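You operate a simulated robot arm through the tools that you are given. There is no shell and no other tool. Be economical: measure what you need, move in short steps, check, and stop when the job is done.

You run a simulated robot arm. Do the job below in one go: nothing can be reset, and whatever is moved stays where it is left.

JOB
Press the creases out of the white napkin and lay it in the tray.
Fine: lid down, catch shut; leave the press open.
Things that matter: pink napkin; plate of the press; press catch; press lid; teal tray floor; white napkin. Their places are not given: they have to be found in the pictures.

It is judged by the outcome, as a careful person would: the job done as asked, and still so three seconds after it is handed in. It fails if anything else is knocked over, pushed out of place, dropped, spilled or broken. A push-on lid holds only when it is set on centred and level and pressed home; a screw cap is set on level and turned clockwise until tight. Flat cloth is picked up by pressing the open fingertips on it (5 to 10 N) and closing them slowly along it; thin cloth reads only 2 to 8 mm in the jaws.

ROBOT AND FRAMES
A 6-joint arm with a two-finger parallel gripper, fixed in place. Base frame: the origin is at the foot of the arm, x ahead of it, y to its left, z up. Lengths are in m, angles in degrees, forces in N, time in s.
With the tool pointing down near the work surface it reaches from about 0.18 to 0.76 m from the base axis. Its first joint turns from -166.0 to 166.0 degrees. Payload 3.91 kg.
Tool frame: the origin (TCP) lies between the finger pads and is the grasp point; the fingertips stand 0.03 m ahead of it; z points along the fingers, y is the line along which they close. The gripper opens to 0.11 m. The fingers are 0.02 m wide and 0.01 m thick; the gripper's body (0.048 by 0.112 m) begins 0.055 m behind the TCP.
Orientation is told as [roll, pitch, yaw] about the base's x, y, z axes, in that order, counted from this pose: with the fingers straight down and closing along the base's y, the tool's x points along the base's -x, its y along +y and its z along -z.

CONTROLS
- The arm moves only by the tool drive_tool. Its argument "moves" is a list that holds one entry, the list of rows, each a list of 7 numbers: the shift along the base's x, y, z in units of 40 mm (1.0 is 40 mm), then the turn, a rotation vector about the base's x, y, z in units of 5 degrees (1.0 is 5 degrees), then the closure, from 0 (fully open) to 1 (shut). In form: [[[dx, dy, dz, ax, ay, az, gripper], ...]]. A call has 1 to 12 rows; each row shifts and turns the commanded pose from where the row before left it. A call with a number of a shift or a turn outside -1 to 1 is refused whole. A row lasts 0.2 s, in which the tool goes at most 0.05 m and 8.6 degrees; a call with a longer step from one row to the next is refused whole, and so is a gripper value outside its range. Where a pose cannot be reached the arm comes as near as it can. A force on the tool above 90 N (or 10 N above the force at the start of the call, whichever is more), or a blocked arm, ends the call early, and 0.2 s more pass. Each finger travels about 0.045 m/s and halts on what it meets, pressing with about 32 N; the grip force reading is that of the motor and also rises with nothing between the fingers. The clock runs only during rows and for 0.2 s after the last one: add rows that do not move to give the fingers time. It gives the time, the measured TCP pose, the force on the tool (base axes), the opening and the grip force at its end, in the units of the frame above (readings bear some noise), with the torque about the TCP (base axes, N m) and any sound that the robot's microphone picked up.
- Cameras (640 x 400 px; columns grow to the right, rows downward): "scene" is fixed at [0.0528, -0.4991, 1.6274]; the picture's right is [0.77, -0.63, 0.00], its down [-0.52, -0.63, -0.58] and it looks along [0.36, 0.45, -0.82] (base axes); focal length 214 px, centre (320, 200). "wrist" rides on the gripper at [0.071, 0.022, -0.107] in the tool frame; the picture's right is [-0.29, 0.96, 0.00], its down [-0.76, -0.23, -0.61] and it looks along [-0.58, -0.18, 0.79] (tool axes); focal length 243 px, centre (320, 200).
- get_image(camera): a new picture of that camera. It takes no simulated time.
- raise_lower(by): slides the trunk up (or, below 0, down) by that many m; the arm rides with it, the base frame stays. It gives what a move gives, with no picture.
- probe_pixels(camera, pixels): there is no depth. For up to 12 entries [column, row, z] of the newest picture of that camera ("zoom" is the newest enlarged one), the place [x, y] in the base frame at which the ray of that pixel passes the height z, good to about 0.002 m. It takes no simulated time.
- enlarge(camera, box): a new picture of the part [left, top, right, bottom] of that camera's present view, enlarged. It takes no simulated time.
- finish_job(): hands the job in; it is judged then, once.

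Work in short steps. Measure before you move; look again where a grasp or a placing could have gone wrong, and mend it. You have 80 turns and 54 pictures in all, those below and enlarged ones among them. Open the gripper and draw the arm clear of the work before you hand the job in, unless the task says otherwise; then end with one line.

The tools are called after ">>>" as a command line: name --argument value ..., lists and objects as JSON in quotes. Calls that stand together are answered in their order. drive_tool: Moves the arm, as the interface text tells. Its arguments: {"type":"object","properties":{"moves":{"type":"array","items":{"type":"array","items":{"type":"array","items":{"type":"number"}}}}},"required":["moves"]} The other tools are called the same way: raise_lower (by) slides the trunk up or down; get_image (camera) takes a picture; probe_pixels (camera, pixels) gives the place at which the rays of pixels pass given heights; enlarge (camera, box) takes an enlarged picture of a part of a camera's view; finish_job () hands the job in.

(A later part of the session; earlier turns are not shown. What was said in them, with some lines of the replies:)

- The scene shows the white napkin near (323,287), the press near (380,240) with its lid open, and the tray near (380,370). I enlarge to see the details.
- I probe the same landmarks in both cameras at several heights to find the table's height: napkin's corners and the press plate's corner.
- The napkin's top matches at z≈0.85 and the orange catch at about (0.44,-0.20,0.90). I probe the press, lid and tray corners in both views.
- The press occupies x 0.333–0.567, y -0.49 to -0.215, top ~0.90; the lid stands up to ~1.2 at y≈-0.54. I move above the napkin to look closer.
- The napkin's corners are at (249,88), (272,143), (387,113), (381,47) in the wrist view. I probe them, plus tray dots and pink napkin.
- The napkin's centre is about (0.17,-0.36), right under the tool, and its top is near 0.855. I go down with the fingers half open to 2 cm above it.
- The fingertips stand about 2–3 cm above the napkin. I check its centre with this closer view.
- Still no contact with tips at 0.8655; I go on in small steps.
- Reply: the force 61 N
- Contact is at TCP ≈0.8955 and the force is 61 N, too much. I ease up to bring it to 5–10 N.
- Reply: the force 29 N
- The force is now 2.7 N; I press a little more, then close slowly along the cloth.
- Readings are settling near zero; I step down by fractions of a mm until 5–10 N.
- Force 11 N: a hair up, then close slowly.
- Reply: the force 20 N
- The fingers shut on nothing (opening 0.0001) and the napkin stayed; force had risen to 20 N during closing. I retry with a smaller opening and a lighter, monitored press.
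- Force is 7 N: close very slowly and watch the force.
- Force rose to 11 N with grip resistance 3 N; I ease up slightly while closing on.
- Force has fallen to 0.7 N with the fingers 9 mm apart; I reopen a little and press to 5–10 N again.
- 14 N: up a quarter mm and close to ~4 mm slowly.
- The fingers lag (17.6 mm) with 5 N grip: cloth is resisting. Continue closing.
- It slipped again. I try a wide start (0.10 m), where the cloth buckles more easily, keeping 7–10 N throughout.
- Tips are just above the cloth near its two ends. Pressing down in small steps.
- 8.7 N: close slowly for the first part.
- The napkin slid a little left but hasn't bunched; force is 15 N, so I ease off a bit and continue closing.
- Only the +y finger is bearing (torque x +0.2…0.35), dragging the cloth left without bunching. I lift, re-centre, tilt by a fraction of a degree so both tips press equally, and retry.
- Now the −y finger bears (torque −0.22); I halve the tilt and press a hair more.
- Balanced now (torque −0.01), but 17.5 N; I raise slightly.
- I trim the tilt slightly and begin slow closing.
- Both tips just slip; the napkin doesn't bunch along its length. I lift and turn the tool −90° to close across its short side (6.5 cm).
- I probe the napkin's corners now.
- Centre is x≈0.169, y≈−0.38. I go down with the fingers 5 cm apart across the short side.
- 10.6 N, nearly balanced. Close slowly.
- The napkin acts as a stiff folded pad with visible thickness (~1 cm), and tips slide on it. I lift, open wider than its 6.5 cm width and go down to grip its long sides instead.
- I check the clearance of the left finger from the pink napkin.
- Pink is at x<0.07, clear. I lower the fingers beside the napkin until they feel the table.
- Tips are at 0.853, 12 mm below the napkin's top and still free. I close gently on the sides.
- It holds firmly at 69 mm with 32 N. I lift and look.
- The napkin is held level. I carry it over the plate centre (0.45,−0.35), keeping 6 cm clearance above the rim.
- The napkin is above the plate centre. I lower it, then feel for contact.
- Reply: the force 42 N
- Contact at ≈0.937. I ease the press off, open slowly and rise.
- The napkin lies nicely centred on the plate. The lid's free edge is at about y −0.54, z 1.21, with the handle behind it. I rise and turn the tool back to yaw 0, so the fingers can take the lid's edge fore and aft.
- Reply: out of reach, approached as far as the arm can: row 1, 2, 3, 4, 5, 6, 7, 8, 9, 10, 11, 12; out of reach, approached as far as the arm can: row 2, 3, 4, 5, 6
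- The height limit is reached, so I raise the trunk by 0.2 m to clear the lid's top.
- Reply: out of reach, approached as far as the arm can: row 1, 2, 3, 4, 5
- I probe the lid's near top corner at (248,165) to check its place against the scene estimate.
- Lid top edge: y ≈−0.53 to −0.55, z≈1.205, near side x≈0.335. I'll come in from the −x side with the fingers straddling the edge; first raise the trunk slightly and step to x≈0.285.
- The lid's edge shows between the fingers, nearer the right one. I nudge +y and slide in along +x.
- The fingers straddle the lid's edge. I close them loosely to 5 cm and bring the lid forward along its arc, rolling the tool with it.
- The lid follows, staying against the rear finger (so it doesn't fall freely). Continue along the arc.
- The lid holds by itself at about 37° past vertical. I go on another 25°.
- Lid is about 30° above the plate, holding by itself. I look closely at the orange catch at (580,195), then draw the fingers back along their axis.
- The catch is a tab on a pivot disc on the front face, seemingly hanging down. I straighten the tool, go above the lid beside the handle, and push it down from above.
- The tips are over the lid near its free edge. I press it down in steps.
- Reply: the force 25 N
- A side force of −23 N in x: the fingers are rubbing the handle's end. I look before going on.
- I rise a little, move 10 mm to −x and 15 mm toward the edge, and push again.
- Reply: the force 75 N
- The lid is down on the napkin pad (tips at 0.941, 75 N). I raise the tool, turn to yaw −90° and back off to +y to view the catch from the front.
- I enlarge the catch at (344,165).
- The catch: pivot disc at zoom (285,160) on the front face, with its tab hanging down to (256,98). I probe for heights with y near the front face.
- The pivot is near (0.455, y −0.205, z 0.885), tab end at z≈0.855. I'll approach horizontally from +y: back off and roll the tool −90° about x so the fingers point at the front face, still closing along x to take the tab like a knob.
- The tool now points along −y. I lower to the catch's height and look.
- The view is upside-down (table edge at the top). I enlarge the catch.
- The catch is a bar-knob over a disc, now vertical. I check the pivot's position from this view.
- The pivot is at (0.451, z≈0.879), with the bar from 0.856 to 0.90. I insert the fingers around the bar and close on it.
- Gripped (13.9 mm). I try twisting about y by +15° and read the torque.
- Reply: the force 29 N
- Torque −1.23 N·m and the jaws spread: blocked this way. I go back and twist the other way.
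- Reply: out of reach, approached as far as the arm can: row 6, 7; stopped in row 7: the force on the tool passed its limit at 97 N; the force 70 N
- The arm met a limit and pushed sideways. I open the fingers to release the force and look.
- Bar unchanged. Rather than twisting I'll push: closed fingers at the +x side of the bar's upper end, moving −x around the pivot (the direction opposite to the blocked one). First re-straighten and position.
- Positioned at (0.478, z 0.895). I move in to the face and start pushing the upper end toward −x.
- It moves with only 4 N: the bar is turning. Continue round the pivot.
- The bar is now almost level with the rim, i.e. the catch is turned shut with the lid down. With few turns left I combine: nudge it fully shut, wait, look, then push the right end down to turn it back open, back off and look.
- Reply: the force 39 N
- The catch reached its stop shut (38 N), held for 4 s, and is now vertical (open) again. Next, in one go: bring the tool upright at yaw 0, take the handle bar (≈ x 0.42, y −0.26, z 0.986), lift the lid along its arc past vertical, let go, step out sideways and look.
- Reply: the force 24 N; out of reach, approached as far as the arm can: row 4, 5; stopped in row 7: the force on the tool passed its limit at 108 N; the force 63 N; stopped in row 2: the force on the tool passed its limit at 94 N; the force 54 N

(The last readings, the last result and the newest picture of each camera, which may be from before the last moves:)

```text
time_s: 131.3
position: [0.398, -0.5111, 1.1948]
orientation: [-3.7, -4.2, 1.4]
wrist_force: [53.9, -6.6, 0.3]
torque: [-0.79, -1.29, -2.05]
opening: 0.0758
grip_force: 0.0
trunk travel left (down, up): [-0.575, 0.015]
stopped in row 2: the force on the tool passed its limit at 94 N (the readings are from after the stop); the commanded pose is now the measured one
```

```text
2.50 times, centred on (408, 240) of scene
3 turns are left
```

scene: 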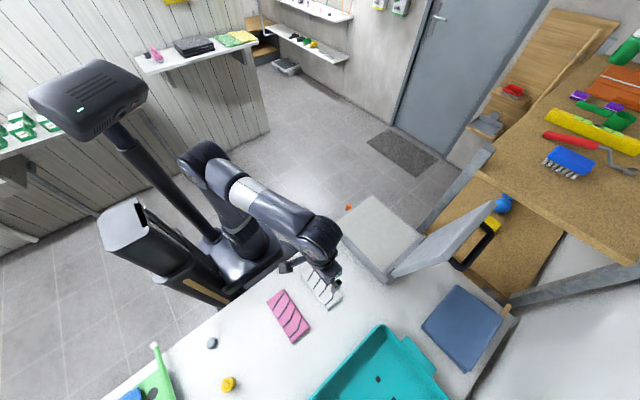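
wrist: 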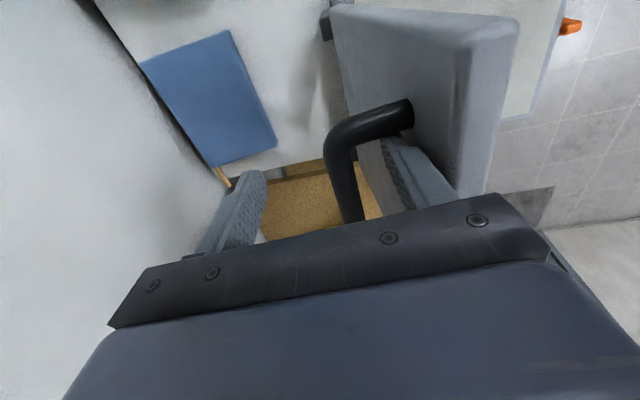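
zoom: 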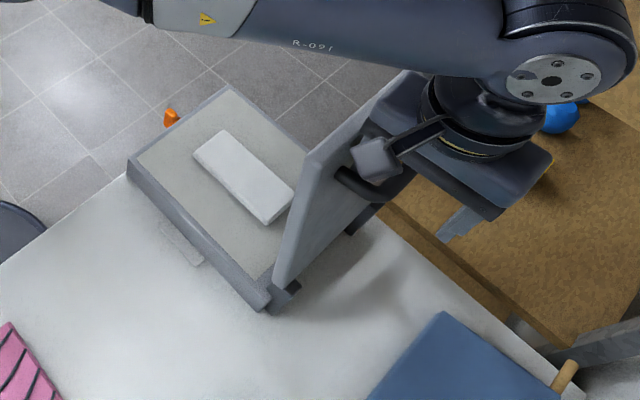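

The napkin now has no creases. But the front finger stayed inside the handle loop and pulled the lid forward to ~79°. I relieve the side load, rise out of the loop, step out to −x, then push the lid's inner face back past vertical and go above the napkin at yaw −90°.

>>> raise_lower --by 0.013

>>> drive_tool --moves '[[[0.2, 0, 0, 0, 0, 0, 0.4], [0.1, 0, 0, 0, 0, 0, 0.59], [0, 0, 0, 0, 0, 0, 0.59], [0, 0, 0.25, 0, 0, 0, 0.59], [0, 0, 0.25, 0, 0, 0, 0.59], [0, 0, 0.25, 0, 0, 0, 0.59], [0, 0, 0, 0, 0, 0, 0.59]]]'

>>> drive_tool --moves '[[[-0.8, 0, 0, 0, 0, 0, 0.59], [-0.8, 0, 0, 0, 0, 0, 0.59], [-0.8, 0, 0, 0, 0, 0, 0.59], [-0.8, 0, 0, 0, 0, 0, 0.59], [0, 0, 0, 0, 0, 0, 0.59]]]'

>>> drive_tool --moves '[[[-0.1, 0.8, 0, 0.37, 0.42, -0.14, 0.8], [0, 0.8, 0, 0.37, 0.42, -0.14, 1], [0, 0.8, 0, 0, 0, 0, 1], [0, 0.4, 0, 0, 0, 0, 1], [0.8, 0, 0, 0, 0, 0, 1], [0.8, 0, 0, 0, 0, 0, 1], [0.8, 0, 0, 0, 0, 0, 1], [0, 0, -0.65, 0, 0, 0, 1], [0, 0, -0.65, 0, 0, 0, 1], [0, 0, 0, 0, 0, 0, 1]]]'

>>> drive_tool --moves '[[[0, -0.4, 0, 0, 0, 0, 1], [0, -0.4, 0, 0, 0, 0, 1], [0, -0.4, 0, 0, 0, 0, 1], [0, -0.4, 0, 0, 0, 0, 1], [0, -0.4, 0, 0, 0, 0, 1], [0, -0.4, 0, 0, 0, 0, 1], [0, -0.4, 0, 0, 0, 0, 1], [0, 0.8, 0, 0, 0, 0, 1], [0, 0.8, 0, 0, 0, 0, 1], [0, 0.8, 0, 0, 0, 0, 1], [0, 0.8, 0, 0, 0, 0, 1]]]'

>>> drive_tool --moves '[[[0.21, 0.09, -0.4, 0, 0, -1, 0.8], [0.21, 0.09, -0.4, 0, 0, -1, 0.5], [0.21, 0.09, -0.4, 0, 0, -1, 0.3], [0.21, 0.09, -0.4, 0, 0, -1, 0.15], [0.21, 0.09, -0.4, 0, 0, -1, 0.1], [0.21, 0.09, -0.4, 0, 0, -1, 0.1], [0.21, 0.09, -0.4, 0, 0, -1, 0.1], [0.21, 0.09, -0.4, 0, 0, -1, 0.1], [0.21, 0.09, -0.4, 0, 0, -1, 0.1]]]'

>>> drive_tool --moves '[[[0, 0, -0.1, 0, 0, -1, 0.1], [0, 0, -0.1, 0, 0, -1, 0.1], [0, 0, -0.1, 0, 0, -1, 0.1], [0, 0, -0.1, 0, 0, -1, 0.1], [0, 0, -0.1, 0, 0, -1, 0.1], [0, 0, -0.1, 0, 0, -1, 0.1], [0, 0, -0.1, 0, 0, -1, 0.1], [0, 0, -0.1, 0, 0, -1, 0.1], [0, 0, -0.1, 0, 0, -1, 0.1], [0, 0, 0, 0, 0, 0, 0.1]]]'

>>> get_image --camera "wrist"

>>> get_image --camera "scene"

>>> probe_pixels --camera "scene" --pixels '[[387, 370, 0.86], [402, 345, 0.88], [430, 365, 0.88], [340, 398, 0.86], [382, 325, 0.88], [380, 340, 0.86], [410, 398, 0.86]]'

```text
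time_s: 131.9
position: [0.3755, -0.5133, 1.2114]
orientation: [-3.3, -3.5, 0.8]
wrist_force: [-0.4, -0.4, -0.3]
torque: [0.05, -0.04, 0.01]
opening: 0.0877
grip_force: 0.0
trunk travel left (down, up): [-0.588, 0.002]
```

```text
time_s: 133.5
position: [0.3978, -0.5101, 1.2387]
orientation: [-3.3, -3.6, 1.2]
wrist_force: [-0.3, 0.5, -0.3]
torque: [-0.04, 0.01, 0.0]
opening: 0.0451
grip_force: 0.1
trunk travel left (down, up): [-0.588, 0.002]
```

```text
time_s: 134.7
position: [0.2681, -0.5091, 1.2387]
orientation: [-3.3, -3.6, 1.2]
wrist_force: [-0.1, -0.6, -0.6]
torque: [0.0, -0.05, 0.02]
opening: 0.0452
grip_force: 0.1
trunk travel left (down, up): [-0.588, 0.002]
```

```text
time_s: 136.9
position: [0.3607, -0.3976, 1.187]
orientation: [0.4, 0.5, -0.2]
wrist_force: [0.2, 0.6, -0.6]
torque: [0.0, -0.01, 0.0]
opening: 0.0001
grip_force: 32.1
trunk travel left (down, up): [-0.588, 0.002]
```

```text
time_s: 139.3
position: [0.36, -0.3778, 1.1892]
orientation: [0.4, 0.6, -0.3]
wrist_force: [0.6, 0.5, 0.2]
torque: [-0.01, -0.02, -0.02]
opening: 0.0
grip_force: 31.9
trunk travel left (down, up): [-0.588, 0.002]
```

```text
time_s: 141.3
position: [0.4364, -0.3485, 1.043]
orientation: [0.3, 0.5, -45.4]
wrist_force: [0.1, 0.5, -0.6]
torque: [-0.02, -0.01, -0.01]
opening: 0.0988
grip_force: 0.0
trunk travel left (down, up): [-0.588, 0.002]
```

```text
time_s: 143.5
position: [0.437, -0.3499, 1.0073]
orientation: [0.2, 0.5, -90.4]
wrist_force: [0.0, -0.2, -0.8]
torque: [0.01, 0.01, 0.01]
opening: 0.099
grip_force: 0.1
trunk travel left (down, up): [-0.588, 0.002]
```

```text
5 pictures are left
```

wrist: 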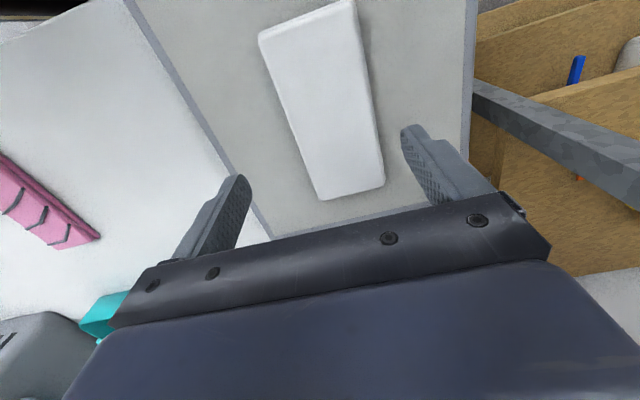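

```text
4 pictures are left
```

scene: 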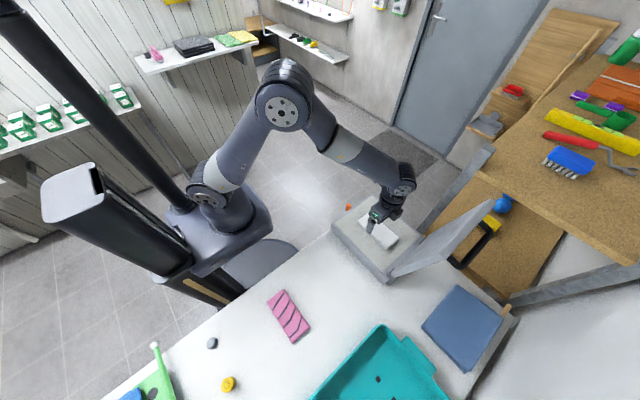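

```text
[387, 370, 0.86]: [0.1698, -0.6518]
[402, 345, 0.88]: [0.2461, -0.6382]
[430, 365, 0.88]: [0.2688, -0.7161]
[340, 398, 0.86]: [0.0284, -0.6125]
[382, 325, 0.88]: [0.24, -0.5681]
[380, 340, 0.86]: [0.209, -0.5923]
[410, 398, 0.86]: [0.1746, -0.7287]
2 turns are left
```

The lid is open as before, the catch is open and the napkin is smooth at about (0.449,−0.350). I grip it by its sides, carry it round to the tray (centre ≈ (0.115,−0.682), floor ≈0.86), set it down, release, rise and look.

>>> drive_tool --moves '[[[0.31, 0, 0, 0, 0, 0, 0.1], [0, 0, -0.6, 0, 0, 0, 0.1], [0, 0, -0.6, 0, 0, 0, 0.1], [0, 0, -0.3, 0, 0, 0, 0.1], [0, 0, -0.15, 0, 0, 0, 0.1], [0, 0, -0.07, 0, 0, 0, 0.1], [0, 0, 0, 0, 0, 0, 0.3], [0, 0, 0, 0, 0, 0, 0.4], [0, 0, 0, 0, 0, 0, 0.5], [0, 0, 0, 0, 0, 0, 0.6], [0, 0, 0, 0, 0, 0, 0.6], [0, 0, 0, 0, 0, 0, 0.6]]]'

>>> drive_tool --moves '[[[0, 0, 0.1, 0, 0, 0, 0.6], [0, 0, 0.4, 0, 0, 0, 0.6], [0, 0, 0.7, 0, 0, 0, 0.6], [0, 0, 0.7, 0, 0, 0, 0.6], [0, 0, 0.6, 0, 0, 0, 0.6], [-0.5, 0, 0, 0, 0, 0, 0.6], [-0.8, 0, 0, 0, 0, 0, 0.6], [-0.9, 0, 0, 0, 0, 0, 0.6], [-0.9, 0, 0, 0, 0, 0, 0.6], [-0.9, 0, 0, 0, 0, 0, 0.6], [-0.9, 0, 0, 0, 0, 0, 0.6], [-0.9, 0, 0, 0, 0, 0, 0.6]]]'

>>> drive_tool --moves '[[[-0.7, 0, 0, 0, 0, 0, 0.6], [-0.208, -0.6, 0, 0, 0, 0, 0.6], [-0.208, -0.9, 0, 0, 0, 0, 0.6], [-0.208, -0.95, 0, 0, 0, 0, 0.6], [-0.208, -0.95, 0, 0, 0, 0, 0.6], [-0.208, -0.95, 0, 0, 0, 0, 0.6], [-0.208, -0.95, 0, 0, 0, 0, 0.6], [-0.208, -0.95, 0, 0, 0, 0, 0.6], [-0.208, -0.95, 0, 0, 0, 0, 0.6], [-0.208, -0.7, 0, 0, 0, 0, 0.6], [0, -0.4, 0, 0, 0, 0, 0.6], [0, 0, 0, 0, 0, 0, 0.6]]]'

>>> get_image --camera "wrist"

>>> drive_tool --moves '[[[0, 0, -0.7, 0, 0, 0, 0.6], [0, 0, -0.8, 0, 0, 0, 0.6], [0, 0, -0.8, 0, 0, 0, 0.6], [0, 0, -0.6, 0, 0, 0, 0.6], [0, 0, -0.3, 0, 0, 0, 0.6], [0, 0, -0.2, 0, 0, 0, 0.6], [0, 0, -0.12, 0, 0, 0, 0.6], [0, 0, -0.08, 0, 0, 0, 0.6], [0, 0, -0.05, 0, 0, 0, 0.6], [0, 0, 0, 0, 0, 0, 0.6]]]'

>>> drive_tool --moves '[[[0, 0, 0, 0, 0, 0, 0.45], [0, 0, 0, 0, 0, 0, 0.3], [0, 0, 0, 0, 0, 0, 0.15], [0, 0, 0, 0, 0, 0, 0.1], [0, 0, 0, 0, 0, 0, 0.1], [0, 0, 0.4, 0, 0, 0, 0.1], [0, 0, 0.8, 0, 0, 0, 0.1], [0, 0, 0.9, 0, 0, 0, 0.1], [0, 0, 0.9, 0, 0, 0, 0.1], [0, 0.8, 0.5, 0, 0, 0, 0.1], [0, 0.9, 0, 0, 0, 0, 0.1], [0, 0.9, 0, 0, 0, 0, 0.1]]]'

>>> drive_tool --moves '[[[0, 0.9, 0, 0, 0, 0, 0], [0, 0.9, 0, 0, 0, 0, 0], [0, 0.9, 0, 0, 0, 0, 0], [0.3, 0.9, 0, 0, 0, 0, 0], [0.3, 0.8, 0, 0, 0, 0, 0], [0, 0, 0, 0, 0, 0, 0]]]'

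>>> get_image --camera "scene"

>>> get_image --camera "wrist"

```text
time_s: 146.1
position: [0.4493, -0.3483, 0.9384]
orientation: [0.4, 0.5, -90.4]
wrist_force: [-0.1, 0.6, 0.4]
torque: [-0.02, 0.0, 0.03]
opening: 0.0688
grip_force: 31.5
trunk travel left (down, up): [-0.588, 0.002]
```

```text
time_s: 148.7
position: [0.2154, -0.3513, 1.0376]
orientation: [0.4, 0.4, -90.3]
wrist_force: [-0.8, 0.2, -0.5]
torque: [0.02, -0.02, 0.02]
opening: 0.069
grip_force: 32.0
trunk travel left (down, up): [-0.588, 0.002]
```

```text
time_s: 151.3
position: [0.1137, -0.6812, 1.0389]
orientation: [0.4, 0.6, -90.3]
wrist_force: [0.0, -1.1, 0.1]
torque: [0.01, -0.01, 0.03]
opening: 0.069
grip_force: 32.4
trunk travel left (down, up): [-0.588, 0.002]
```

```text
3 pictures are left
```

wrist: 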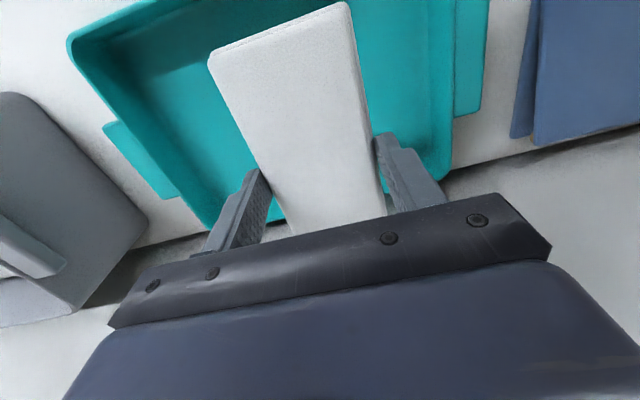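

```text
time_s: 153.5
position: [0.115, -0.6811, 0.8917]
orientation: [0.5, 0.5, -90.2]
wrist_force: [0.2, 0.5, -1.0]
torque: [0.0, -0.01, 0.02]
opening: 0.0686
grip_force: 31.5
trunk travel left (down, up): [-0.588, 0.002]
```

```text
time_s: 156.1
position: [0.1165, -0.5771, 1.0304]
orientation: [0.4, 0.5, -90.3]
wrist_force: [0.4, 0.2, -0.5]
torque: [0.0, 0.03, -0.01]
opening: 0.0988
grip_force: 0.1
trunk travel left (down, up): [-0.588, 0.002]
```

```text
time_s: 157.5
position: [0.1407, -0.3985, 1.0315]
orientation: [0.4, 0.5, -90.3]
wrist_force: [-1.1, 0.3, -0.1]
torque: [0.01, 0.0, -0.02]
opening: 0.1102
grip_force: 0.1
trunk travel left (down, up): [-0.588, 0.002]
```

```text
2 pictures are left
```

scene: 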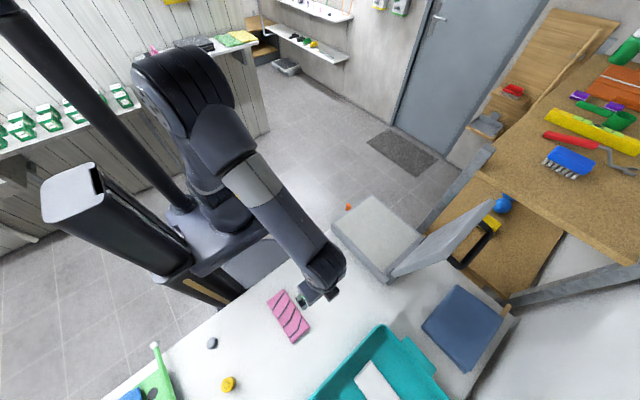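

```text
1 pictures are left
1 turns are left
```

wrist: 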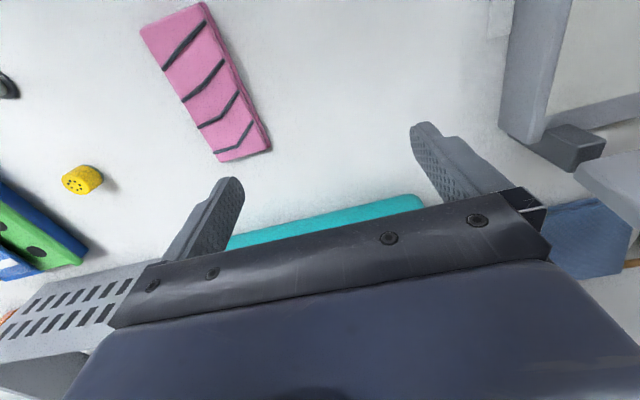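

The smooth white napkin lies in the tray (scene, around (375,380)), and the press is open with its catch turned back. The pink napkin hasn't moved and the gripper is open and clear, so I hand in.

>>> finish_job

```text
The job is handed in.
```

The white napkin was pressed with the lid down and the catch shut, and now lies smooth in the teal tray; the press is left open, and the job is handed in.
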